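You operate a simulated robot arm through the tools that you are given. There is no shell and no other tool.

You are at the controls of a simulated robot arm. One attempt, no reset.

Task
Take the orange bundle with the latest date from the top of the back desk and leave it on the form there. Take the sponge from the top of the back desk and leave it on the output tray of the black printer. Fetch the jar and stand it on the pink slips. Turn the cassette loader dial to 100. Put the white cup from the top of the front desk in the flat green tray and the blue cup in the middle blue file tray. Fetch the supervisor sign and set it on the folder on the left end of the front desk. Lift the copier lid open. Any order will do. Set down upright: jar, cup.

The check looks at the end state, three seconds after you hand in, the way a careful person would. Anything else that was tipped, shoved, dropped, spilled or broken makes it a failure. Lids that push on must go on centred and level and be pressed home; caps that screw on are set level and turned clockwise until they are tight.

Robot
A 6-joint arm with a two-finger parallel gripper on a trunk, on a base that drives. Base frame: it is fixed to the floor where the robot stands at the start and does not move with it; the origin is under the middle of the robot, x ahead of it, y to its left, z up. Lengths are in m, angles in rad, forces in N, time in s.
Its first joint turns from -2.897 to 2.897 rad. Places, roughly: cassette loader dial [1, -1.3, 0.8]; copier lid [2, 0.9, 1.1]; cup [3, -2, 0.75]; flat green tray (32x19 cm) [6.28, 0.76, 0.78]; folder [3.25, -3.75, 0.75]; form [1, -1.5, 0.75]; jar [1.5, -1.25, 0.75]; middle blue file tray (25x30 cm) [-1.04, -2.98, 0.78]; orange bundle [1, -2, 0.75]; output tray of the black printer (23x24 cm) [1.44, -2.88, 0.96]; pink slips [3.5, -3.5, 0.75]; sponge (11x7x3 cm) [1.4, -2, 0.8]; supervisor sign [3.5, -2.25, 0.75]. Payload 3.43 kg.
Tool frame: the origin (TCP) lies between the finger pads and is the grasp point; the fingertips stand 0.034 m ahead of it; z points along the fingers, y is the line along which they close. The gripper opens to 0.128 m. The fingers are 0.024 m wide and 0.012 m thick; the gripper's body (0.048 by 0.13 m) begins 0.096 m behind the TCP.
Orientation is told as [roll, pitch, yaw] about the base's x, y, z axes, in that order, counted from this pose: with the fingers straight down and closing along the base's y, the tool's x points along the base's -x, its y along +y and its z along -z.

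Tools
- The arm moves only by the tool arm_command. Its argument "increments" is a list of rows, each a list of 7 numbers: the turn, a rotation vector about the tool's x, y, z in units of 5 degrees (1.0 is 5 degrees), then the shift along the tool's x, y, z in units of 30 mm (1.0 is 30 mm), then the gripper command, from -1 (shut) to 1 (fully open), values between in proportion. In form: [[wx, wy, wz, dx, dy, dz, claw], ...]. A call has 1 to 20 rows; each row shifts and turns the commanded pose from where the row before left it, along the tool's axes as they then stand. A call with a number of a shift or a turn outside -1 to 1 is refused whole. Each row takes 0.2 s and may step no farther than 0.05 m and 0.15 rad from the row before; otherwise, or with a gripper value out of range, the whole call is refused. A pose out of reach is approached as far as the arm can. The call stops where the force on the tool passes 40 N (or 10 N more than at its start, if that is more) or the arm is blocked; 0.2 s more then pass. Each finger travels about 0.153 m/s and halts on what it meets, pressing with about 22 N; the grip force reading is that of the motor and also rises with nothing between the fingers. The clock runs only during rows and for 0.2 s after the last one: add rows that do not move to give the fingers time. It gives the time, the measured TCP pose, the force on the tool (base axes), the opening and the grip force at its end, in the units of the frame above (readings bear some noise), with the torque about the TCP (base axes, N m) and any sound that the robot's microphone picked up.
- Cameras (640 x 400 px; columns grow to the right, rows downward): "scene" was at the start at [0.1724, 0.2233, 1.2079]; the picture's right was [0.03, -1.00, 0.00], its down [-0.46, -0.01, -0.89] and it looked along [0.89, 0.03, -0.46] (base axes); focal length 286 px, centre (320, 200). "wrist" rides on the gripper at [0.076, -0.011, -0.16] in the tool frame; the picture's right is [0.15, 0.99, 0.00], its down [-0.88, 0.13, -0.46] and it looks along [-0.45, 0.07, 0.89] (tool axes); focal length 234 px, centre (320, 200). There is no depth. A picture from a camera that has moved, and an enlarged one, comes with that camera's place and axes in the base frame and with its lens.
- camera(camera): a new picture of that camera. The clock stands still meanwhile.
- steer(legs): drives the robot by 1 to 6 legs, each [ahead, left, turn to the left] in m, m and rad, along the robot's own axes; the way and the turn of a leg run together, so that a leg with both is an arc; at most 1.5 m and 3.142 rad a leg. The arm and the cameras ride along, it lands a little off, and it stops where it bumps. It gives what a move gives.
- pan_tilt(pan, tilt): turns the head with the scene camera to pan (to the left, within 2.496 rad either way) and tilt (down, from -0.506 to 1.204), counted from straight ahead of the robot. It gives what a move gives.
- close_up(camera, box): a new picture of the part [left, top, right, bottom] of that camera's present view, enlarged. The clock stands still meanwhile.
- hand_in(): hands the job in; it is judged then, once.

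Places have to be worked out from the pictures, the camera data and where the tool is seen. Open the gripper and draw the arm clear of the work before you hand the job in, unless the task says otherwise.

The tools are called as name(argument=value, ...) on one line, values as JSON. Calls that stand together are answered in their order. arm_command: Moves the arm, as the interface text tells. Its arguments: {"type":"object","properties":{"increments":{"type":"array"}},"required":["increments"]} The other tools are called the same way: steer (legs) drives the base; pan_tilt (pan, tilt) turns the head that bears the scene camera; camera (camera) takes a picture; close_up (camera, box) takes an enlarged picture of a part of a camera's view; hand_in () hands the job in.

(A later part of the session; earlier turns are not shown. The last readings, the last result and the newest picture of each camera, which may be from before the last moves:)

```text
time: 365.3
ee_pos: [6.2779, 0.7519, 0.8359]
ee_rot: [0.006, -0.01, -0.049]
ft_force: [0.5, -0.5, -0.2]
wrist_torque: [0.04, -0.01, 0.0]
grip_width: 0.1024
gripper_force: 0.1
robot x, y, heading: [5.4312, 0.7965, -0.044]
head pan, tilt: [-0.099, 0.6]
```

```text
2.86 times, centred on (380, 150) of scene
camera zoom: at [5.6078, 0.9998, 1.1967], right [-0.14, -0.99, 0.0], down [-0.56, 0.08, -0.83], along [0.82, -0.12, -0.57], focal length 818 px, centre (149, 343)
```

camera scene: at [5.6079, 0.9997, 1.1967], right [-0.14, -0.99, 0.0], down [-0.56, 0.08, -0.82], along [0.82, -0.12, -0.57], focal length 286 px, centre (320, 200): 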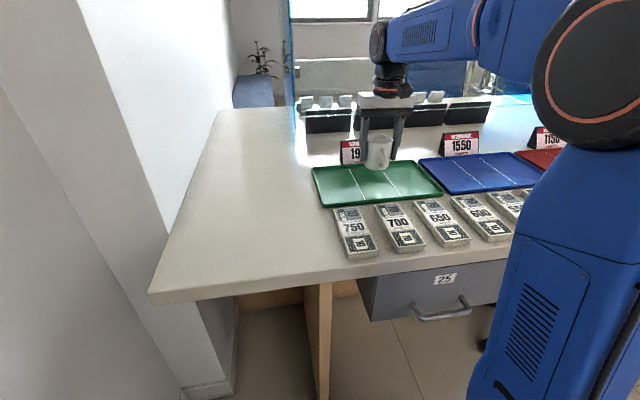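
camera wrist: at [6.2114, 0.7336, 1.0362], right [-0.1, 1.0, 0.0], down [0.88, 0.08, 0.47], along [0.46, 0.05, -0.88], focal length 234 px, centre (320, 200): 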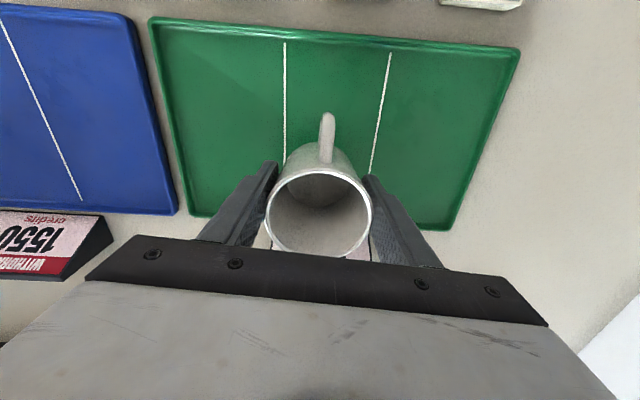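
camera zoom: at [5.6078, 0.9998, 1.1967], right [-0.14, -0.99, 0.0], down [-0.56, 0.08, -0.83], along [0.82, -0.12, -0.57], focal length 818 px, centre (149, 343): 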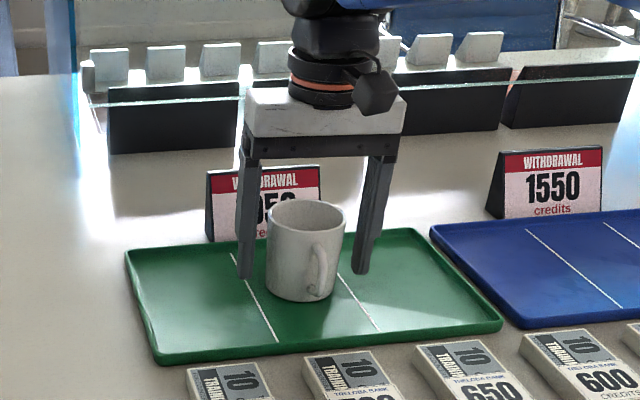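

The cup stands upright in the green tray. I rise straight up and retract.

arm_command(increments=[[0, 0, 0, 0, 0, -0.5, 0.7], [0, 0, 0, 0, 0, -1, 0.7], [0, 0, 0, 0, 0, -1, 0.7], [0, 0, 0, 0, 0, -1, 0.7], [0, 0, 0, 0, 0, -1, 0.7], [0, 0, 0, 0, 0, -1, 0.7], [0, 0, 0, 0, 0, -1, 0.7], [0, 0, 0, 0, 0, -1, 0.7]])

arm_command(increments=[[0, 0, 0, 0.95, -0.22, 0, 1], [0, 0, 0, 0.95, -0.22, 0, 1], [0, 0, 0, 0.95, -0.22, 0, 1], [0, 0, 0, 0.95, -0.22, 0, 1], [0, 0, 0, 0.95, -0.22, 0, 1], [0, 0, 0, 0.95, -0.22, 0, 1], [0, 0, 0, 0.95, -0.22, 0, 1], [0, 0, 0, 0.95, -0.22, 0, 1], [0, 0, 0, 0.95, -0.22, 0, 1], [0, 0, 0, 0.95, -0.22, 0, 1], [0, 0, 0, 0.95, -0.22, 0, 1], [0, 0, 0, 0.95, -0.22, 0, 1]])

camera(camera="scene")

```text
time: 367.1
ee_pos: [6.2743, 0.7511, 1.0611]
ee_rot: [0.007, -0.009, -0.049]
ft_force: [-0.8, 0.4, 0.2]
wrist_torque: [0.0, -0.03, -0.01]
grip_width: 0.1088
gripper_force: 0.1
robot x, y, heading: [5.429, 0.7945, -0.04]
head pan, tilt: [-0.099, 0.6]
```

```text
time: 369.7
ee_pos: [5.9285, 0.6857, 1.0564]
ee_rot: [0.006, -0.011, -0.05]
ft_force: [1.1, 0.0, 0.1]
wrist_torque: [0.03, 0.03, 0.02]
grip_width: 0.1279
gripper_force: 0.1
robot x, y, heading: [5.4241, 0.7961, -0.04]
head pan, tilt: [-0.099, 0.6]
```

```text
taken
camera scene: at [5.608, 0.9997, 1.1967], right [-0.14, -0.99, 0.0], down [-0.56, 0.08, -0.82], along [0.82, -0.12, -0.57], focal length 286 px, centre (320, 200)
```

scene: 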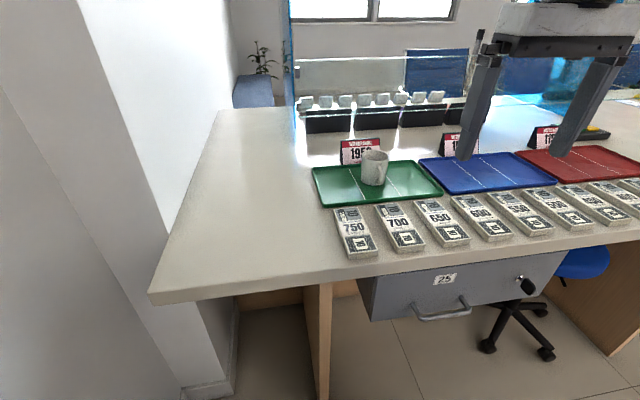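

The white cup is done. The copier lid is on the way back, so I drive toward it and take a look.

steer(legs=[[0, 0, 0.042], [0, -1.3, 0], [-1.2, 0, 0], [-1.2, 0, 0], [0, 0, 1.571]])

pan_tilt(pan=0.5, tilt=0.25)

camera(camera="scene")

```text
time: 392.0
ee_pos: [3.1058, -0.0409, 1.0567]
ee_rot: [0.006, -0.012, 1.605]
ft_force: [0.2, -0.1, -0.6]
wrist_torque: [0.01, -0.04, 0.0]
grip_width: 0.128
gripper_force: 0.0
robot x, y, heading: [3.0373, -0.5478, 1.612]
head pan, tilt: [-0.099, 0.6]
```

```text
time: 393.0
ee_pos: [3.1074, -0.0399, 1.0568]
ee_rot: [0.005, -0.012, 1.605]
ft_force: [-0.9, 0.5, -0.5]
wrist_torque: [0.0, -0.01, 0.02]
grip_width: 0.1278
gripper_force: 0.0
robot x, y, heading: [3.0405, -0.545, 1.61]
head pan, tilt: [0.499, 0.25]
```

```text
taken
camera scene: at [2.7692, -0.3945, 1.2289], right [0.86, 0.51, 0.0], down [0.13, -0.21, -0.97], along [-0.5, 0.83, -0.25], focal length 286 px, centre (320, 200)
```

scene: 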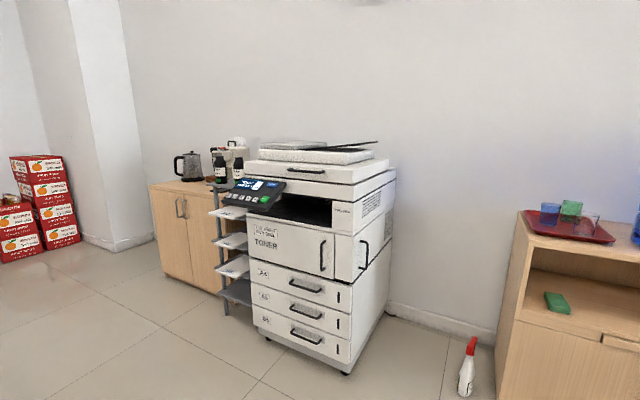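

The copier stands against the wall, its lid with a front handle bar. I zoom in.

close_up(camera="scene", box=[210, 125, 410, 250])

```text
3.20 times, centred on (310, 188) of scene
camera zoom: at [2.7692, -0.3945, 1.2289], right [0.86, 0.51, 0.0], down [0.13, -0.21, -0.97], along [-0.5, 0.83, -0.25], focal length 916 px, centre (352, 240)
```

zoom: 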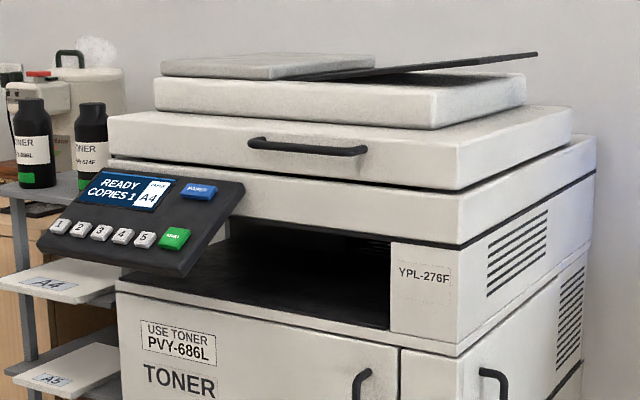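

The lid has a bar handle on its front edge at about x 1.94–2.14, y≈0.68, z≈1.03; hinge at the wall side near y≈1.2. I'll grip the bar with the tool horizontal and the fingers above and below it. First, here in free space, I extend the arm and roll the tool.

arm_command(increments=[[0, 0, 0, -1, 0, 0, 1], [0, 0, 0, -1, 0, 0, 1], [0, 0, 0, -1, 0, 0, 1], [0, 0, 0, -1, 0, 0, 1], [0, 0, 0, -1, 0, 0, 1], [0, 0, 0, -1, 0, 0, 1], [0, 0, 0, -1, 0, 0, 1], [0, 0, 0, -1, 0, 0, 1], [0, 0, 0, -1, 0, 0, 1], [0, 0, 0, -1, 0, 0, 1], [0, 0, 0, -1, 0, 0, 1]])

arm_command(increments=[[0, 0, -1, 0, 0, 0, 1], [0, 0, -1, 0, 0, 0, 1], [0, 0, -1, 0, 0, 0, 1], [0, 0, -1, 0, 0, 0, 1], [0, 0, -1, 0, 0, 0, 1], [0, 0, -1, 0, 0, 0, 1], [0, 0, -1, 0, 0, 0, 1], [0, 0, -1, 0, 0, 0, 1], [0, 0, -1, 0, 0, 0, 1], [0, 0, -1, 0, 0, 0, 1], [0, 0, -1, 0, 0, 0, 1], [0, 0, -1, 0, 0, 0, 1], [0, 0, -1, 0, 0, 0, 1], [0, 0, -1, 0, 0, 0, 1], [0, 0, -1, 0, 0, 0, 1], [0, 0, -1, 0, 0, 0, 1], [0, 0, -1, 0, 0, 0, 1], [0, 0, -1, 0, 0, 0, 1]])

arm_command(increments=[[1, 0, 0, 0, 0, 0, 0], [1, 0, 0, 0, 0, 0, 0], [1, 0, 0, 0, 0, 0, 0], [1, 0, 0, 0, 0, 0, 0], [1, 0, 0, 0, 0, 0, 0], [1, 0, 0, 0, 0, 0, 0], [1, 0, 0, 0, 0, 0, 0], [1, 0, 0, 0, 0, 0, 0], [1, 0, 0, 0, 0, 0, 0], [1, 0, 0, 0, 0, 0, 0], [1, 0, 0, 0, 0, 0, 0], [1, 0, 0, 0, 0, 0, 0], [1, 0, 0, 0, 0, 0, 0], [1, 0, 0, 0, 0, 0, 0], [1, 0, 0, 0, 0, 0, 0], [1, 0, 0, 0, 0, 0, 0], [1, 0, 0, 0, 0, 0, 0], [1, 0, 0, 0, 0, 0, 0]])

camera(camera="wrist")

camera(camera="scene")

```text
time: 395.4
ee_pos: [3.0959, 0.2901, 1.0629]
ee_rot: [0.005, -0.012, 1.605]
ft_force: [-0.1, 0.1, 1.7]
wrist_torque: [0.09, -0.01, -0.02]
grip_width: 0.1282
gripper_force: 0.0
robot x, y, heading: [3.0388, -0.5424, 1.607]
head pan, tilt: [0.499, 0.25]
```

```text
time: 399.2
ee_pos: [3.0946, 0.2901, 1.0602]
ee_rot: [-0.011, -0.006, -3.106]
ft_force: [-0.3, 1.0, 0.0]
wrist_torque: [-0.01, -0.02, 0.0]
grip_width: 0.1279
gripper_force: 0.1
robot x, y, heading: [3.0412, -0.5477, 1.609]
head pan, tilt: [0.499, 0.25]
```

```text
time: 403.0
ee_pos: [3.0932, 0.2889, 1.0648]
ee_rot: [-1.585, -0.01, -3.108]
ft_force: [-1.0, -0.4, 1.0]
wrist_torque: [-0.03, 0.0, -0.04]
grip_width: 0.064
gripper_force: 0.0
out of reach, approached as far as the arm can: row 16, 17
robot x, y, heading: [3.0395, -0.5474, 1.616]
head pan, tilt: [0.499, 0.25]
```

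```text
taken
camera wrist: at [3.1738, 0.1325, 1.0721], right [0.13, 0.02, -0.99], down [-0.87, -0.48, -0.13], along [-0.48, 0.88, -0.05], focal length 234 px, centre (320, 200)
```

wrist: 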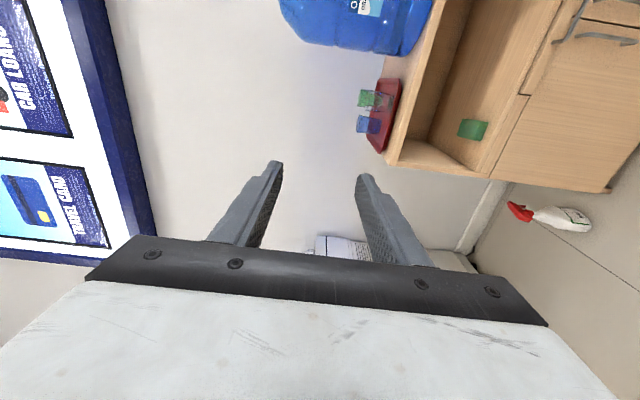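

```text
taken
camera scene: at [2.7691, -0.3946, 1.229], right [0.86, 0.51, 0.0], down [0.13, -0.21, -0.97], along [-0.5, 0.83, -0.25], focal length 286 px, centre (320, 200)
```

scene: 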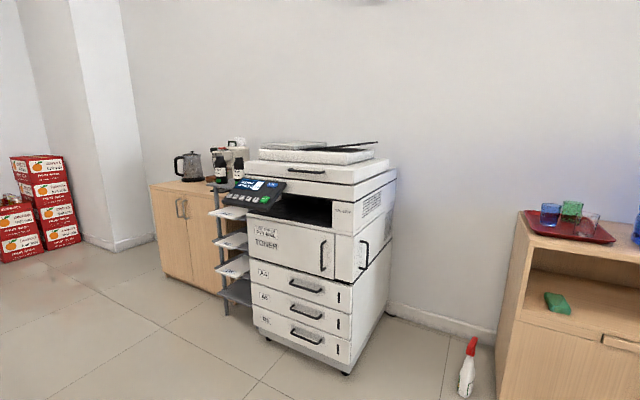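

The tool is now horizontal toward +y, closing vertically. I straighten the heading and drive over in front of the copier, stopping short of the handle.

steer(legs=[[0, 0, -0.041], [0, 1.07, 0], [0.18, 0, 0]])

pan_tilt(pan=-0.2, tilt=0.35)

camera(camera="scene")

camera(camera="wrist")

```text
time: 410.0
ee_pos: [2.0296, 0.4577, 1.0637]
ee_rot: [-1.582, -0.008, -3.13]
ft_force: [-0.3, 0.5, -0.7]
wrist_torque: [0.01, 0.01, 0.0]
grip_width: 0.0641
gripper_force: 0.1
robot x, y, heading: [1.9565, -0.3751, 1.59]
head pan, tilt: [0.499, 0.25]
```

```text
time: 411.1
ee_pos: [2.0289, 0.4578, 1.0636]
ee_rot: [-1.581, -0.008, -3.13]
ft_force: [-0.7, -0.8, 0.1]
wrist_torque: [-0.01, 0.0, -0.01]
grip_width: 0.0641
gripper_force: 0.0
robot x, y, heading: [1.9572, -0.378, 1.588]
head pan, tilt: [-0.201, 0.351]
```

```text
taken
camera scene: at [1.7545, -0.2079, 1.2195], right [0.98, -0.18, 0.0], down [-0.06, -0.34, -0.94], along [0.17, 0.92, -0.34], focal length 286 px, centre (320, 200)
```

scene: 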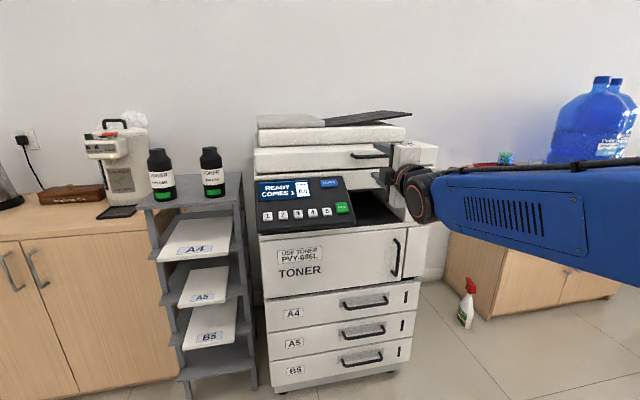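

```text
taken
camera wrist: at [2.1078, 0.2997, 1.0725], right [0.14, 0.01, -0.99], down [-0.88, -0.47, -0.13], along [-0.46, 0.89, -0.05], focal length 234 px, centre (320, 200)
```

wrist: 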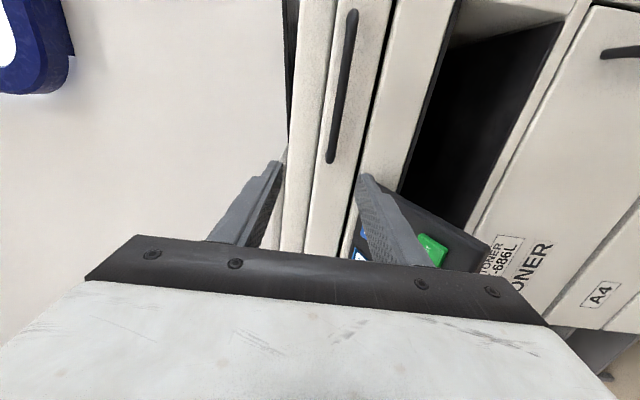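

Triangulating both views, the bar runs x≈2.00–2.18 at y≈0.633, z≈1.045. I zoom in on the bar for its thickness and gap.

close_up(camera="wrist", box=[270, 0, 430, 180])

close_up(camera="scene", box=[240, 100, 440, 225])

```text
2.22 times, centred on (350, 90) of wrist
camera zoom: at [2.1078, 0.2997, 1.0725], right [0.14, 0.01, -0.99], down [-0.88, -0.47, -0.13], along [-0.46, 0.89, -0.05], focal length 520 px, centre (253, 444)
```

zoom: 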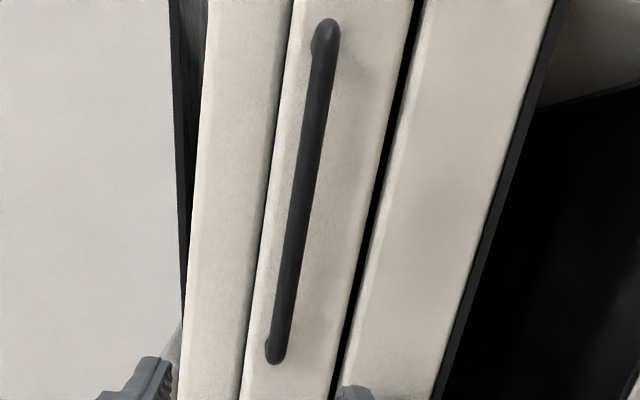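

```text
3.20 times, centred on (340, 162) of scene
camera zoom: at [1.7545, -0.2079, 1.2195], right [0.98, -0.18, 0.0], down [-0.06, -0.34, -0.94], along [0.17, 0.92, -0.34], focal length 916 px, centre (256, 320)
```

zoom: 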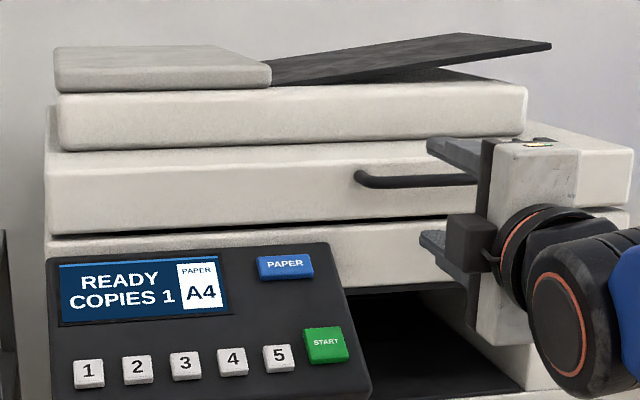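

The bar is about 14 mm thick. I shift 5 cm right and 2 cm down to centre on it, then drive forward 0.15 m so the fingers pass above and below the bar.

arm_command(increments=[[0, 0, 0, 0.85, 0.31, 0, 0], [0, 0, 0, 0.85, 0.31, 0, 0], [0, 0, 0, 0, 0, 0, 0]])

steer(legs=[[0.1, 0, 0]])

camera(camera="wrist")

close_up(camera="scene", box=[240, 100, 440, 225])

```text
time: 411.9
ee_pos: [2.0794, 0.4564, 1.0433]
ee_rot: [-1.584, -0.008, -3.13]
ft_force: [-0.6, 0.0, 0.0]
wrist_torque: [0.01, 0.02, 0.0]
grip_width: 0.0639
gripper_force: 0.1
robot x, y, heading: [1.9557, -0.3794, 1.591]
head pan, tilt: [-0.201, 0.351]
```

```text
time: 413.0
ee_pos: [2.0778, 0.5541, 1.0435]
ee_rot: [-1.582, -0.009, -3.129]
ft_force: [1.2, 0.0, 0.1]
wrist_torque: [0.01, -0.01, 0.05]
grip_width: 0.0641
gripper_force: 0.1
robot x, y, heading: [1.9536, -0.2792, 1.594]
head pan, tilt: [-0.201, 0.351]
```

```text
taken
camera wrist: at [2.1559, 0.3962, 1.053], right [0.14, 0.01, -0.99], down [-0.88, -0.47, -0.13], along [-0.46, 0.88, -0.05], focal length 234 px, centre (320, 200)
```

wrist: 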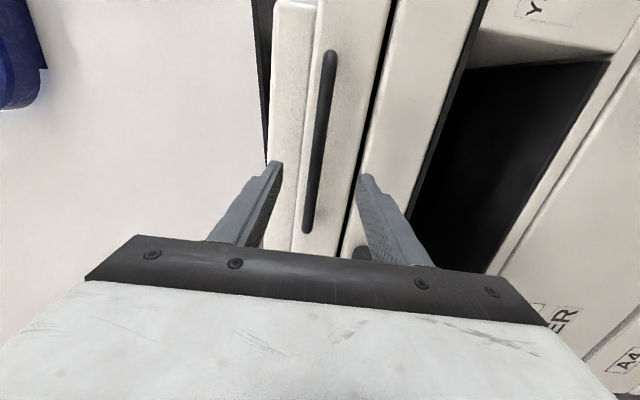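

```text
3.20 times, centred on (340, 162) of scene
camera zoom: at [1.7527, -0.1111, 1.2195], right [0.98, -0.18, 0.0], down [-0.06, -0.34, -0.94], along [0.17, 0.92, -0.34], focal length 916 px, centre (256, 320)
```

zoom: 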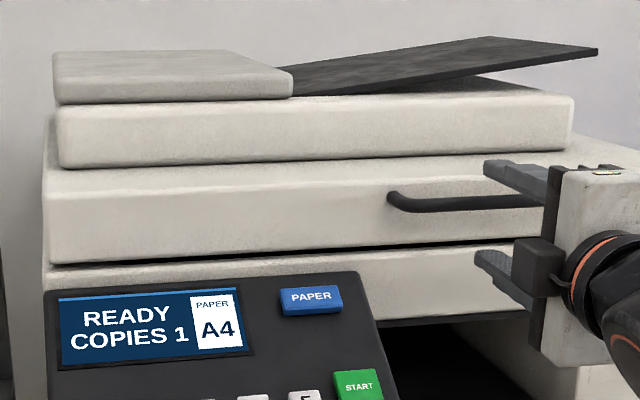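

Bar centre is (2.08, 0.633, 1.05). I raise 6 mm and advance 6 cm, then close on it.

arm_command(increments=[[0, 0, 0, 0, -0.2, 0.5, 0], [0, 0, 0, 0, 0, 0.5, 0], [0, 0, 0, 0, 0, 0.5, 0], [0, 0, 0, 0, 0, 0.4, 0], [0, 0, 0, 0, 0, 0, 0]])

camera(camera="wrist")

close_up(camera="scene", box=[280, 100, 480, 225])

```text
time: 413.9
ee_pos: [2.0785, 0.5995, 1.048]
ee_rot: [-1.583, -0.007, -3.128]
ft_force: [-1.2, -29.6, -2.5]
wrist_torque: [-1.18, 0.02, 0.41]
grip_width: 0.0648
gripper_force: 1.0
robot x, y, heading: [1.9594, -0.2774, 1.591]
head pan, tilt: [-0.201, 0.351]
stopped in row 4: the force on the tool passed its limit at 69 N (the readings are from after the stop); the commanded pose is now the measured one
```

```text
taken
camera wrist: at [2.1562, 0.4418, 1.0575], right [0.14, 0.01, -0.99], down [-0.88, -0.46, -0.13], along [-0.46, 0.89, -0.05], focal length 234 px, centre (320, 200)
```

wrist: 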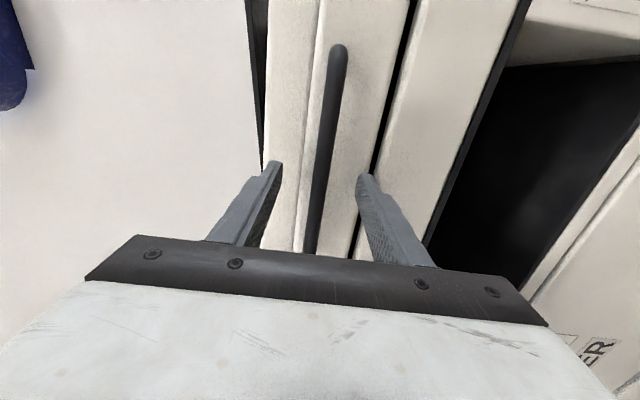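

```text
3.20 times, centred on (380, 162) of scene
camera zoom: at [1.7527, -0.1128, 1.2197], right [0.98, -0.18, 0.0], down [-0.06, -0.34, -0.94], along [0.17, 0.92, -0.34], focal length 916 px, centre (128, 320)
```

zoom: 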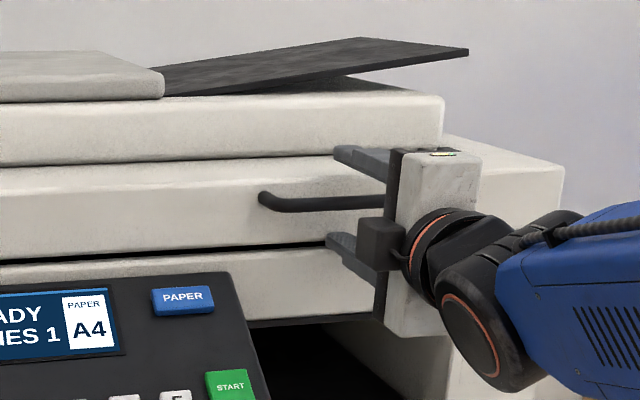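

The fingertips touched the lid's face at y≈0.634 (so the bar is nearer, about y≈0.605). I back off 5 mm and close on the bar.

arm_command(increments=[[0, 0, 0, 0, 0, -0.2, 0], [0, 0, 0, 0, 0, 0, 0]])

arm_command(increments=[[0, 0, 0, 0, 0, 0, -0.4], [0, 0, 0, 0, 0, 0, -0.6], [0, 0, 0, 0, 0, 0, -1], [0, 0, 0, 0, 0, 0, -1]])

camera(camera="wrist")

close_up(camera="scene", box=[280, 100, 480, 225])

```text
time: 414.5
ee_pos: [2.0797, 0.5957, 1.0488]
ee_rot: [-1.581, -0.008, -3.13]
ft_force: [-0.4, -0.1, -0.2]
wrist_torque: [-0.02, 0.02, -0.03]
grip_width: 0.0637
gripper_force: 0.0
robot x, y, heading: [1.9595, -0.2795, 1.591]
head pan, tilt: [-0.201, 0.351]
```

```text
time: 415.5
ee_pos: [2.0804, 0.5959, 1.0494]
ee_rot: [-1.584, -0.007, -3.129]
ft_force: [2.5, 9.9, 12.4]
wrist_torque: [0.08, -0.72, 0.03]
grip_width: 0.0119
gripper_force: 44.5
robot x, y, heading: [1.9585, -0.2812, 1.584]
head pan, tilt: [-0.201, 0.351]
```

```text
taken
camera wrist: at [2.157, 0.4376, 1.0582], right [0.14, 0.01, -0.99], down [-0.88, -0.47, -0.13], along [-0.46, 0.89, -0.05], focal length 234 px, centre (320, 200)
```

wrist: 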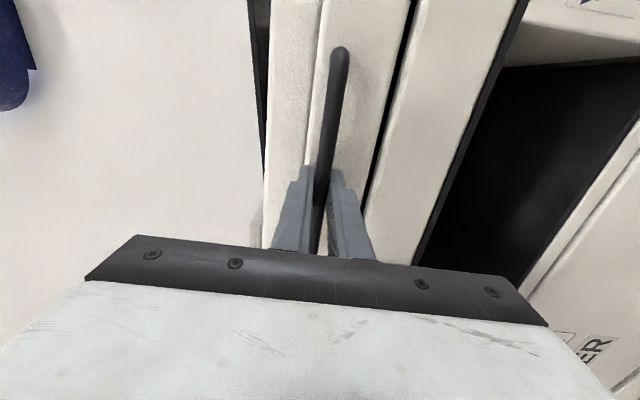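

```text
3.20 times, centred on (380, 162) of scene
camera zoom: at [1.7528, -0.1114, 1.2195], right [0.98, -0.18, 0.0], down [-0.06, -0.34, -0.94], along [0.17, 0.92, -0.34], focal length 916 px, centre (128, 320)
```

zoom: 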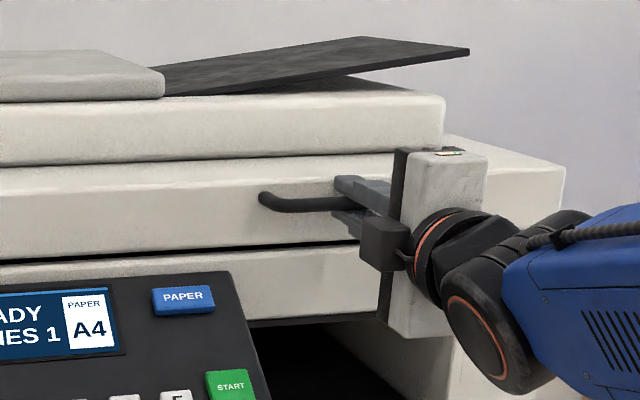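

The bar is gripped. To leave room for the lid to rotate within the grip, I re-grip with the fingers 1 cm farther back.

arm_command(increments=[[0, 0, 0, 0, 0, 0, -0.5], [0, 0, 0, 0, 0, 0, -0.4], [0, 0, 0, 0, 0, -0.33, -0.4], [0, 0, 0, 0, 0, 0, -0.4], [0, 0, 0, 0, 0, 0, -1], [0, 0, 0, 0, 0, 0, -1], [0, 0, 0, 0, 0, 0, -1]])

close_up(camera="scene", box=[280, 100, 480, 225])

```text
time: 417.1
ee_pos: [2.0783, 0.585, 1.0498]
ee_rot: [-1.584, -0.008, -3.13]
ft_force: [3.0, 9.6, 19.7]
wrist_torque: [0.32, -0.69, -0.11]
grip_width: 0.0116
gripper_force: 44.7
robot x, y, heading: [1.9594, -0.2781, 1.592]
head pan, tilt: [-0.201, 0.351]
```

```text
3.20 times, centred on (380, 162) of scene
camera zoom: at [1.7528, -0.1115, 1.2196], right [0.98, -0.18, 0.0], down [-0.06, -0.34, -0.94], along [0.17, 0.92, -0.34], focal length 916 px, centre (128, 320)
```

zoom: 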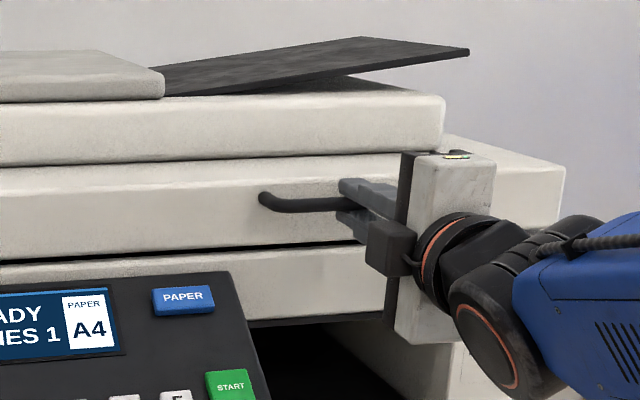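

Firm grip. I lift along the lid's arc, the first 20° in small steps, watching the forces.

arm_command(increments=[[0, 0, 0, 0, -0.66, 0.079, -1], [0, 0, 0, 0, -0.656, 0.108, -1], [0, 0, 0, 0, -0.65, 0.137, -1], [0, 0, 0, 0, -0.643, 0.165, -1], [0, 0, 0, 0, 0, 0, -1]])

camera(camera="scene")

```text
time: 418.3
ee_pos: [2.0789, 0.5977, 1.1293]
ee_rot: [-1.584, -0.007, -3.13]
ft_force: [-3.7, -33.4, 8.1]
wrist_torque: [0.14, -0.53, 0.07]
grip_width: 0.0117
gripper_force: 45.3
robot x, y, heading: [1.9584, -0.2774, 1.593]
head pan, tilt: [-0.201, 0.351]
```

```text
taken
camera scene: at [1.7525, -0.1131, 1.2197], right [0.98, -0.18, 0.0], down [-0.06, -0.34, -0.94], along [0.17, 0.92, -0.34], focal length 286 px, centre (320, 200)
```

scene: 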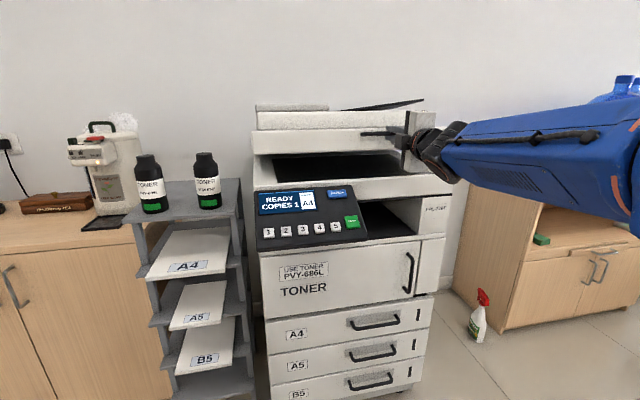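

The lid is rising; the −33 N on y shows I'm pushing slightly too far toward the wall, so I correct the arc (about 3 mm back) and continue.

arm_command(increments=[[0, 0, 0, 0, -0.3, -0.08, -1], [0, 0, 0, 0, -0.648, 0.147, -1], [0, 0, 0, 0, -0.641, 0.175, -1], [0, 0, 0, 0, -0.633, 0.203, -1], [0, 0, 0, 0, 0, 0, -1]])

```text
time: 419.5
ee_pos: [2.079, 0.6158, 1.1912]
ee_rot: [-1.577, -0.007, -3.128]
ft_force: [-19.6, 30.2, -12.7]
wrist_torque: [-0.16, -1.08, 0.29]
grip_width: 0.0121
gripper_force: 44.9
robot x, y, heading: [1.957, -0.282, 1.584]
head pan, tilt: [-0.201, 0.351]
```

Forces now pull the other way (+30 N in y), so the arc curves more than I assumed; I look at the lid and then follow the force.

arm_command(increments=[[0, 0, 0, -0.05, 0, 0.1, -1], [0, 0, 0, 0, 0, 0, -1]])

camera(camera="scene")

camera(camera="wrist")

```text
time: 420.1
ee_pos: [2.0785, 0.6168, 1.1948]
ee_rot: [-1.581, -0.007, -3.133]
ft_force: [-6.8, 16.6, -6.9]
wrist_torque: [-0.1, -0.44, -0.3]
grip_width: 0.0116
gripper_force: 44.7
robot x, y, heading: [1.9554, -0.2819, 1.591]
head pan, tilt: [-0.201, 0.351]
```

```text
taken
camera scene: at [1.7526, -0.1105, 1.2193], right [0.98, -0.18, 0.0], down [-0.06, -0.34, -0.94], along [0.17, 0.92, -0.34], focal length 286 px, centre (320, 200)
```

scene: 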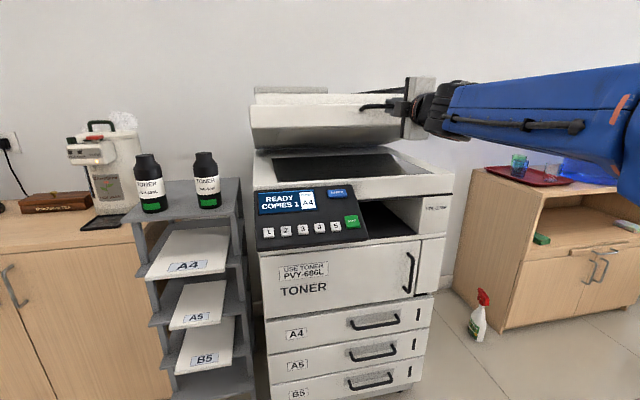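

```text
taken
camera wrist: at [2.1562, 0.4584, 1.203], right [0.14, 0.01, -0.99], down [-0.88, -0.46, -0.13], along [-0.46, 0.89, -0.05], focal length 234 px, centre (320, 200)
```

wrist: 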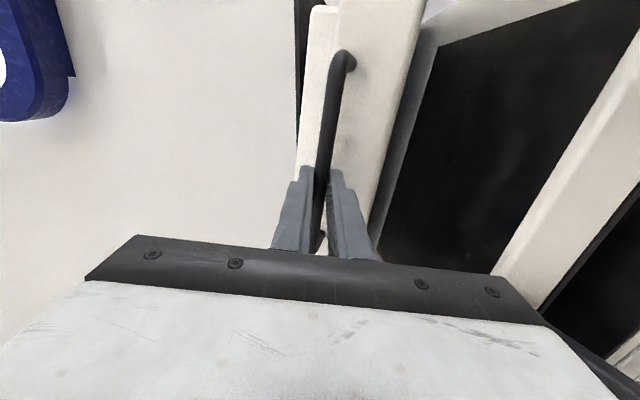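

The lid is about 20° open and following. I continue along the re-fitted arc.

arm_command(increments=[[0, 0, 0, -0.03, -0.607, 0.32, -1], [0, 0, 0, 0, -0.595, 0.29, -1], [0, 0, 0, 0, -0.5815, 0.316, -1], [0, 0, 0, 0, 0, 0, -1]])

```text
time: 421.1
ee_pos: [2.0785, 0.6418, 1.2508]
ee_rot: [-1.584, -0.007, -3.128]
ft_force: [-7.9, -16.4, 10.3]
wrist_torque: [0.2, -0.31, 0.69]
grip_width: 0.0117
gripper_force: 45.3
robot x, y, heading: [1.9567, -0.2794, 1.587]
head pan, tilt: [-0.201, 0.351]
```

Small outward load; I correct 2 mm and continue.

arm_command(increments=[[0, 0, 0, -0.03, -0.6, 0.284, -1], [0, 0, 0, 0, -0.552, 0.365, -1], [0, 0, 0, 0, -0.535, 0.389, -1], [0, 0, 0, 0, 0, 0, -1]])

camera(camera="scene")

```text
time: 422.1
ee_pos: [2.0772, 0.6725, 1.302]
ee_rot: [-1.583, -0.007, -3.132]
ft_force: [7.7, -11.5, 8.3]
wrist_torque: [0.18, -0.31, -1.33]
grip_width: 0.0117
gripper_force: 44.5
robot x, y, heading: [1.9567, -0.2805, 1.586]
head pan, tilt: [-0.201, 0.351]
```

```text
taken
camera scene: at [1.7532, -0.1121, 1.2197], right [0.98, -0.18, 0.0], down [-0.06, -0.34, -0.94], along [0.17, 0.92, -0.34], focal length 286 px, centre (320, 200)
```

scene: 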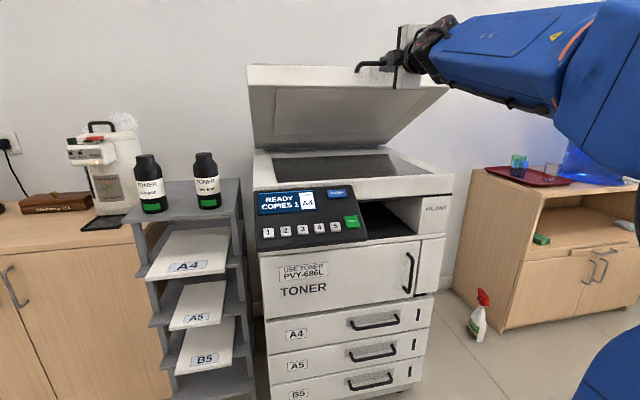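

About 34° open. I carry on.

arm_command(increments=[[0, 0, 0, 0.03, -0.545, 0.38, -1], [0, 0, 0, 0, -0.499, 0.434, -1], [0, 0, 0, 0, -0.48, 0.4555, -1], [0, 0, 0, 0, 0, 0, -1]])

```text
time: 423.1
ee_pos: [2.0765, 0.7069, 1.348]
ee_rot: [-1.584, -0.007, -3.13]
ft_force: [9.0, -24.2, 21.1]
wrist_torque: [0.38, -0.25, -0.05]
grip_width: 0.012
gripper_force: 44.8
robot x, y, heading: [1.9557, -0.2777, 1.593]
head pan, tilt: [-0.201, 0.351]
```

I relieve the radial load by 3.5 mm and continue with a slightly steeper path.

arm_command(increments=[[0, 0, 0, 0.03, -0.56, 0.37, -1], [0, 0, 0, 0, -0.46, 0.476, -1], [0, 0, 0, 0, -0.438, 0.4956, -1], [0, 0, 0, 0, 0, 0, -1]])

camera(camera="scene")

```text
time: 424.1
ee_pos: [2.075, 0.7472, 1.3915]
ee_rot: [-1.585, -0.007, -3.128]
ft_force: [-18.1, -23.0, 23.2]
wrist_torque: [0.31, -0.07, 1.03]
grip_width: 0.0117
gripper_force: 45.1
robot x, y, heading: [1.9567, -0.2757, 1.588]
head pan, tilt: [-0.201, 0.351]
```

```text
taken
camera scene: at [1.7514, -0.1136, 1.2196], right [0.98, -0.18, 0.0], down [-0.06, -0.34, -0.94], along [0.17, 0.92, -0.34], focal length 286 px, centre (320, 200)
```

scene: 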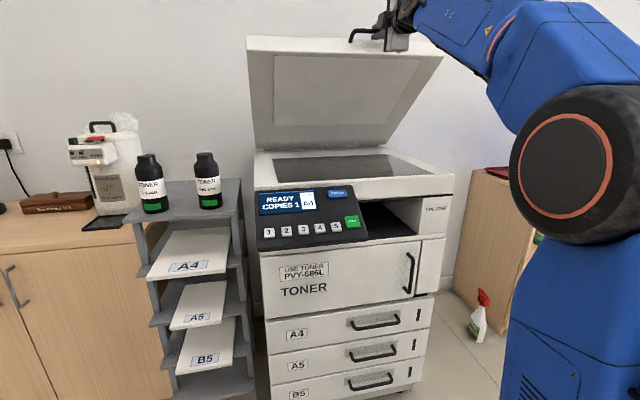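

The lid is about 43° open. I relieve the radial load and read the forces to learn whether the lid wants to fall.

arm_command(increments=[[0, 0, 0, -0.06, -0.09, -0.07, -1], [0, 0, 0, 0, 0, 0, -1], [0, 0, 0, 0, 0, 0, -1]])

camera(camera="wrist")

```text
time: 424.9
ee_pos: [2.0742, 0.7481, 1.3936]
ee_rot: [-1.581, -0.008, -3.131]
ft_force: [-7.1, -15.0, 15.0]
wrist_torque: [0.18, -0.12, -0.58]
grip_width: 0.0116
gripper_force: 45.3
robot x, y, heading: [1.9564, -0.2815, 1.588]
head pan, tilt: [-0.201, 0.351]
```

```text
taken
camera wrist: at [2.1532, 0.59, 1.4005], right [0.14, 0.01, -0.99], down [-0.88, -0.46, -0.13], along [-0.46, 0.89, -0.05], focal length 234 px, centre (320, 200)
```

wrist: 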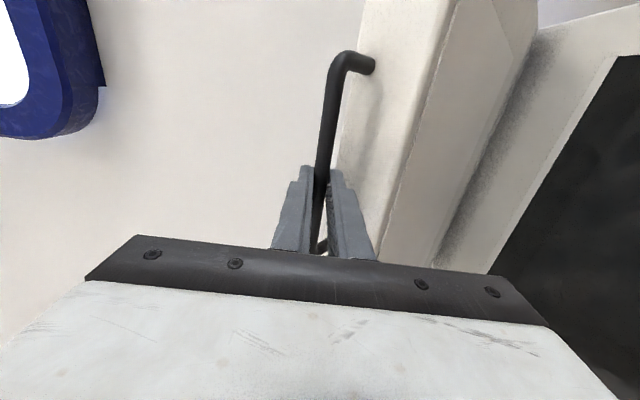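

The tangential force is nearly zero, so the lid stays where it is put. I continue the arc while pitching the tool upward to keep within the arm's height limit.

arm_command(increments=[[1, 0, 0, 0, -0.507, 0.51, -1], [1, 0, 0, 0, -0.377, 0.625, -1], [0, 0, 0, 0, 0, 0, -1]])

```text
time: 425.7
ee_pos: [2.0756, 0.7819, 1.4172]
ee_rot: [-1.754, -0.006, -3.127]
ft_force: [-13.2, -7.7, 7.6]
wrist_torque: [0.14, 0.04, 1.26]
grip_width: 0.0116
gripper_force: 44.9
robot x, y, heading: [1.957, -0.2786, 1.588]
head pan, tilt: [-0.201, 0.351]
```

Good: pitched up 10° and forces low. I continue.

arm_command(increments=[[1, 0, 0, -0.04, -0.29, 0.677, -1], [1, 0, 0, 0, -0.198, 0.716, -1], [0, 0, 0, 0, 0, 0, -1]])

camera(camera="scene")

```text
time: 426.5
ee_pos: [2.0739, 0.8148, 1.4406]
ee_rot: [-1.911, -0.007, -3.127]
ft_force: [0.1, -8.4, 10.5]
wrist_torque: [0.12, 0.29, 0.17]
grip_width: 0.0116
gripper_force: 44.9
out of reach, approached as far as the arm can: row 2
robot x, y, heading: [1.9561, -0.2798, 1.588]
head pan, tilt: [-0.201, 0.351]
```

```text
taken
camera scene: at [1.7528, -0.1122, 1.2196], right [0.98, -0.18, 0.0], down [-0.06, -0.34, -0.94], along [0.17, 0.92, -0.34], focal length 286 px, centre (320, 200)
```

scene: 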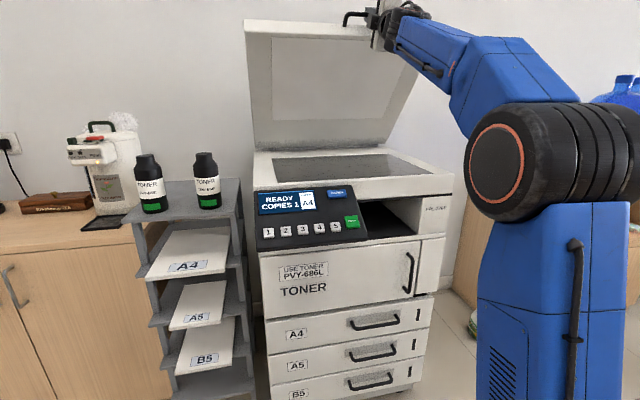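

The lid is about 52° open and the arm is at its reach limit. I open the fingers slightly and see whether the lid stays.

arm_command(increments=[[0, 0, 0, 0, 0, 0, -0.6], [0, 0, 0, 0, 0, 0, -0.5], [0, 0, 0, 0, 0, 0, -0.4], [0, 0, 0, 0, 0, 0, -0.4], [0, 0, 0, 0, 0, 0, -0.4]])

camera(camera="scene")

camera(camera="wrist")

```text
time: 427.7
ee_pos: [2.074, 0.8157, 1.4409]
ee_rot: [-1.911, -0.006, -3.128]
ft_force: [4.7, -4.2, 5.1]
wrist_torque: [0.21, -0.01, -0.11]
grip_width: 0.0344
gripper_force: 0.1
robot x, y, heading: [1.9557, -0.2795, 1.591]
head pan, tilt: [-0.201, 0.351]
```

```text
taken
camera scene: at [1.753, -0.1118, 1.2196], right [0.98, -0.18, 0.0], down [-0.06, -0.34, -0.94], along [0.17, 0.92, -0.34], focal length 286 px, centre (320, 200)
```

scene: 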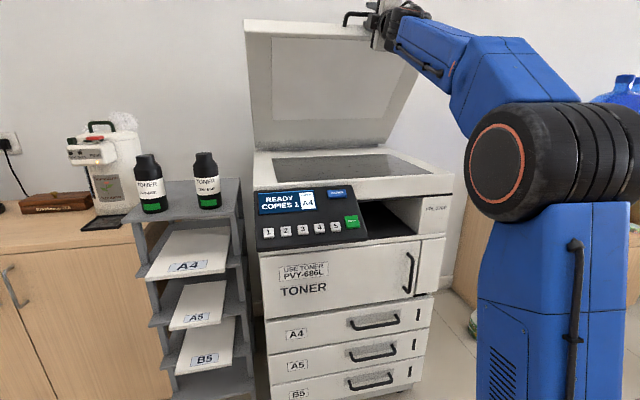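

```text
taken
camera wrist: at [2.1524, 0.6622, 1.3973], right [0.14, 0.33, -0.93], down [-0.88, -0.4, -0.27], along [-0.46, 0.85, 0.24], focal length 234 px, centre (320, 200)
```

wrist: 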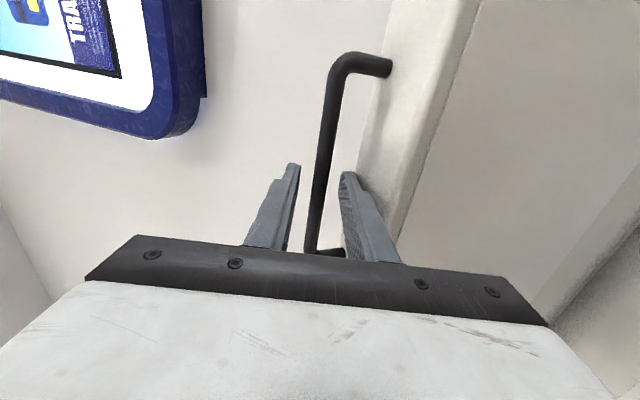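

The bar appears free between the fingers. I withdraw a centimetre first to see if the lid holds.

arm_command(increments=[[0, 0, 0, 0, -0.15, 0, -0.4], [0, 0, 0, 0, -0.1, -0.3, -0.4], [0, 0, 0, 0, 0, 0, -0.4]])

camera(camera="wrist")

```text
time: 428.5
ee_pos: [2.0733, 0.8034, 1.4451]
ee_rot: [-1.93, -0.007, -3.13]
ft_force: [0.0, -0.7, -1.3]
wrist_torque: [0.01, 0.02, -0.02]
grip_width: 0.0382
gripper_force: 0.1
robot x, y, heading: [1.9535, -0.2788, 1.593]
head pan, tilt: [-0.201, 0.351]
```

```text
taken
camera wrist: at [2.1507, 0.6518, 1.3989], right [0.14, 0.35, -0.93], down [-0.88, -0.39, -0.28], along [-0.46, 0.85, 0.25], focal length 234 px, centre (320, 200)
```

wrist: 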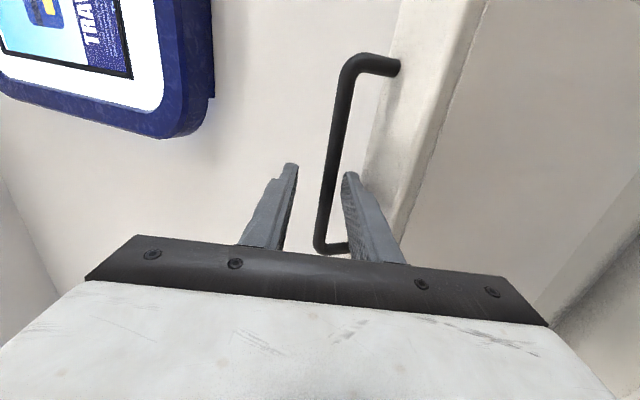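

Force is zero and the lid holds by itself. To open it wider I'll withdraw, go under the lid and push its underside up; first I withdraw from the handle and lower the tool.

arm_command(increments=[[0, 0, 0, 0, 0, -0.6, -0.4], [0, 0, 0, 0, 0, -0.9, -0.4], [0, 0, 0, 0, 0, -0.9, -0.4], [0, 0, 0, 0, 0, -0.6, -0.4], [0, 0, 0, 0, 0, 0, -0.4]])

camera(camera="scene")

camera(camera="wrist")

```text
time: 429.7
ee_pos: [2.0742, 0.7201, 1.4123]
ee_rot: [-1.93, -0.008, -3.128]
ft_force: [0.1, -0.3, -0.5]
wrist_torque: [0.0, 0.0, -0.03]
grip_width: 0.0385
gripper_force: 0.1
robot x, y, heading: [1.9563, -0.2788, 1.587]
head pan, tilt: [-0.201, 0.351]
```

```text
taken
camera scene: at [1.7528, -0.1113, 1.2195], right [0.98, -0.18, 0.0], down [-0.06, -0.34, -0.94], along [0.17, 0.92, -0.34], focal length 286 px, centre (320, 200)
```

scene: 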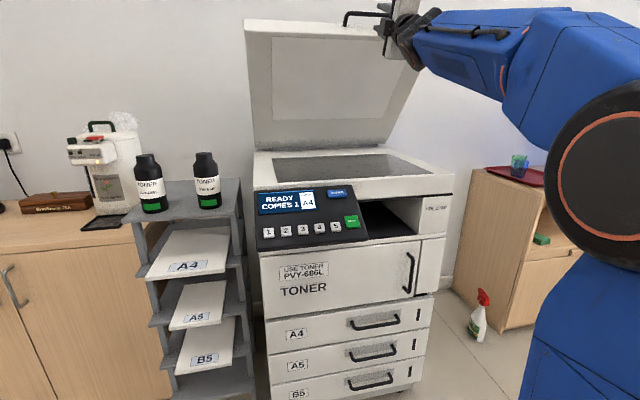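

```text
taken
camera wrist: at [2.1511, 0.5678, 1.3654], right [0.14, 0.35, -0.93], down [-0.88, -0.39, -0.28], along [-0.46, 0.85, 0.25], focal length 234 px, centre (320, 200)
```

wrist: 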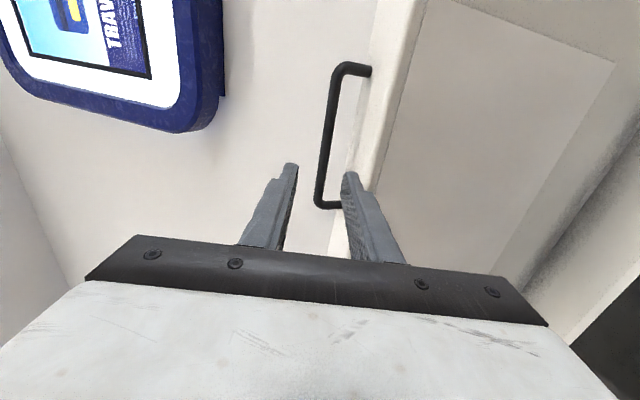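

The lid stays open. I lower the tool in front of the opening, close the fingers and then advance under the lid.

arm_command(increments=[[0, 0, 0, 0, 0.83, -0.313, -1], [0, 0, 0, 0, 0.83, -0.313, -1], [0, 0, 0, 0, 0.83, -0.313, -1], [0, 0, 0, 0, 0.83, -0.313, -1], [0, 0, 0, 0, 0.83, -0.313, -1], [0, 0, 0, 0, 0.83, -0.313, -1]])

camera(camera="scene")

camera(camera="wrist")

```text
time: 431.1
ee_pos: [2.072, 0.7185, 1.2525]
ee_rot: [-1.931, -0.008, -3.131]
ft_force: [-0.5, 0.9, 0.6]
wrist_torque: [-0.01, 0.05, 0.01]
grip_width: 0.0
gripper_force: 22.4
robot x, y, heading: [1.9571, -0.2769, 1.594]
head pan, tilt: [-0.201, 0.351]
```

```text
taken
camera scene: at [1.7527, -0.1114, 1.2195], right [0.98, -0.18, 0.0], down [-0.06, -0.34, -0.94], along [0.17, 0.92, -0.34], focal length 286 px, centre (320, 200)
```

scene: 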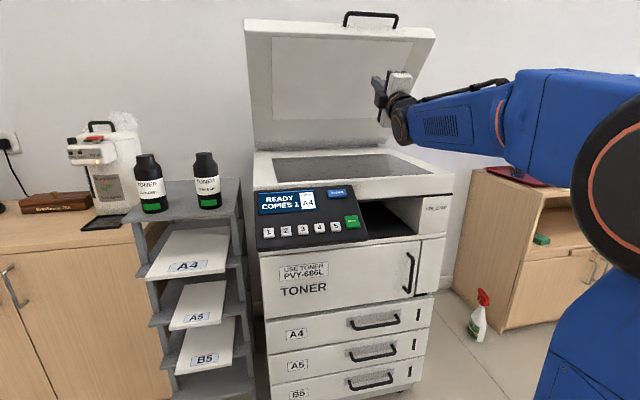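

```text
taken
camera wrist: at [2.1494, 0.5669, 1.2059], right [0.14, 0.35, -0.93], down [-0.88, -0.39, -0.28], along [-0.46, 0.85, 0.25], focal length 234 px, centre (320, 200)
```

wrist: 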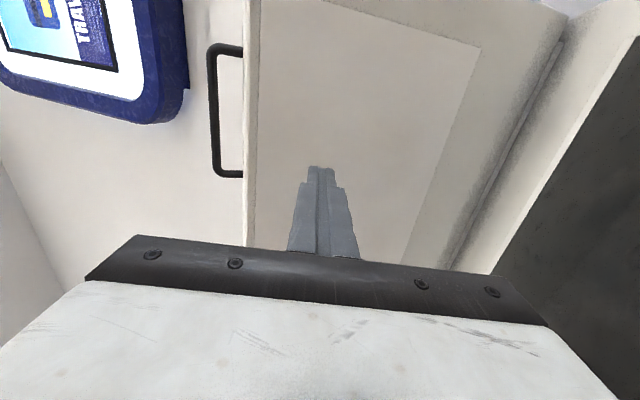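

The closed fingertips face the lid's underside. I advance along the tool axis to make contact, then push.

arm_command(increments=[[0, 0, 0, 0, 0, 1, -1], [0, 0, 0, 0, 0, 1, -1], [0, 0, 0, 0, 0, 1, -1], [0, 0, 0, 0, 0, 0.7, -1], [0, 0, 0, 0, 0, 0.5, -1], [0, 0, 0, 0, 0, 0.5, -1], [0, 0, 0, 0, 0, 0.4, -1]])

camera(camera="scene")

```text
time: 432.7
ee_pos: [2.069, 0.8623, 1.3075]
ee_rot: [-1.931, -0.007, -3.131]
ft_force: [0.4, -0.2, 0.4]
wrist_torque: [-0.06, -0.02, 0.03]
grip_width: 0.0
gripper_force: 21.9
robot x, y, heading: [1.9573, -0.281, 1.588]
head pan, tilt: [-0.201, 0.351]
```

```text
taken
camera scene: at [1.7528, -0.1114, 1.2195], right [0.98, -0.18, 0.0], down [-0.06, -0.34, -0.94], along [0.17, 0.92, -0.34], focal length 286 px, centre (320, 200)
```

scene: 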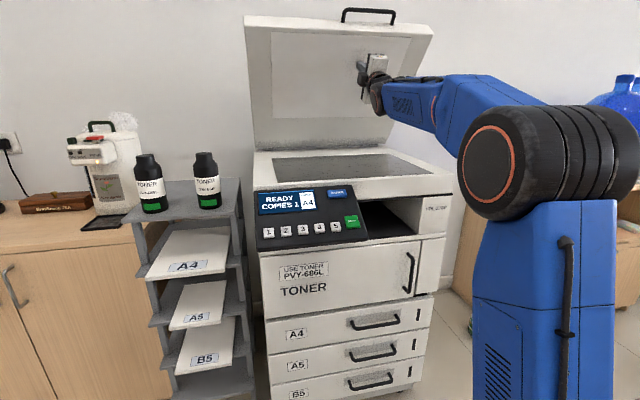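

Contact is being made. I keep pushing in half-steps.

arm_command(increments=[[0, 0, 0, 0, 0, 0.5, -1], [0, 0, 0, 0, 0, 0.5, -1], [0, 0, 0, 0, -0.1, 0.5, -1], [0, 0, 0, 0, -0.1, 0.5, -1], [0, 0, 0, 0, -0.1, 0.5, -1]])

camera(camera="scene")

```text
time: 433.9
ee_pos: [2.0698, 0.9306, 1.341]
ee_rot: [-1.929, -0.006, -3.129]
ft_force: [-0.4, -0.8, -0.6]
wrist_torque: [-0.02, -0.06, 0.02]
grip_width: 0.0
gripper_force: 21.9
robot x, y, heading: [1.9602, -0.2826, 1.587]
head pan, tilt: [-0.201, 0.351]
```

```text
taken
camera scene: at [1.7528, -0.1113, 1.2195], right [0.98, -0.18, 0.0], down [-0.06, -0.34, -0.94], along [0.17, 0.92, -0.34], focal length 286 px, centre (320, 200)
```

scene: 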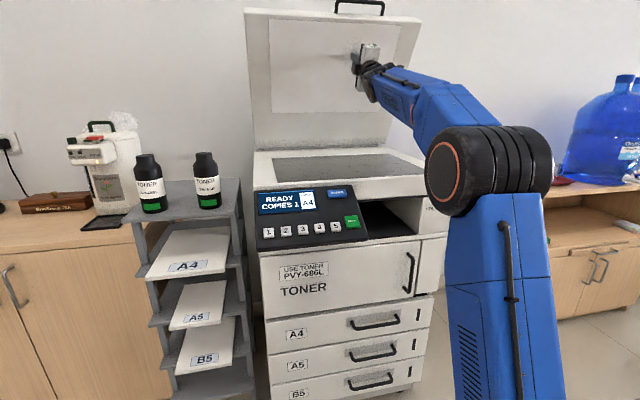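

The lid is now about 65° open with almost no resistance. A little more.

arm_command(increments=[[0, 0, 0, 0, -0.1, 0.4, -1], [0, 0, 0, 0, -0.1, 0.4, -1], [0, 0, 0, 0, -0.1, 0.3, -1]])

camera(camera="scene")

```text
time: 434.2
ee_pos: [2.0695, 0.9309, 1.342]
ee_rot: [-1.925, -0.004, -3.13]
ft_force: [-0.3, -29.2, -14.1]
wrist_torque: [0.23, -0.16, 0.31]
grip_width: 0.0001
gripper_force: 21.8
robot x, y, heading: [1.9559, -0.2757, 1.589]
head pan, tilt: [-0.201, 0.351]
stopped in row 1: the force on the tool passed its limit at 113 N (the readings are from after the stop); the commanded pose is now the measured one
```

```text
taken
camera scene: at [1.7528, -0.1126, 1.2196], right [0.98, -0.18, 0.0], down [-0.06, -0.34, -0.94], along [0.17, 0.92, -0.34], focal length 286 px, centre (320, 200)
```

scene: 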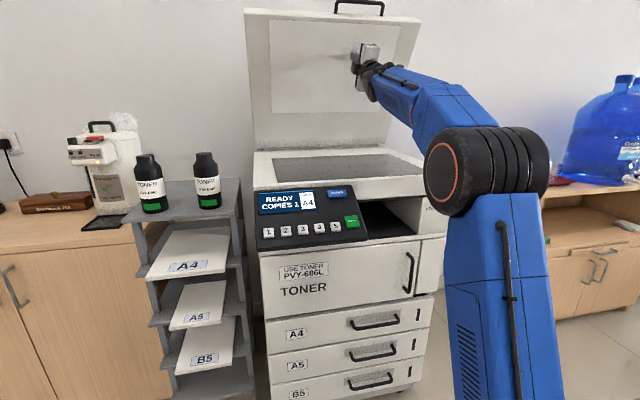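

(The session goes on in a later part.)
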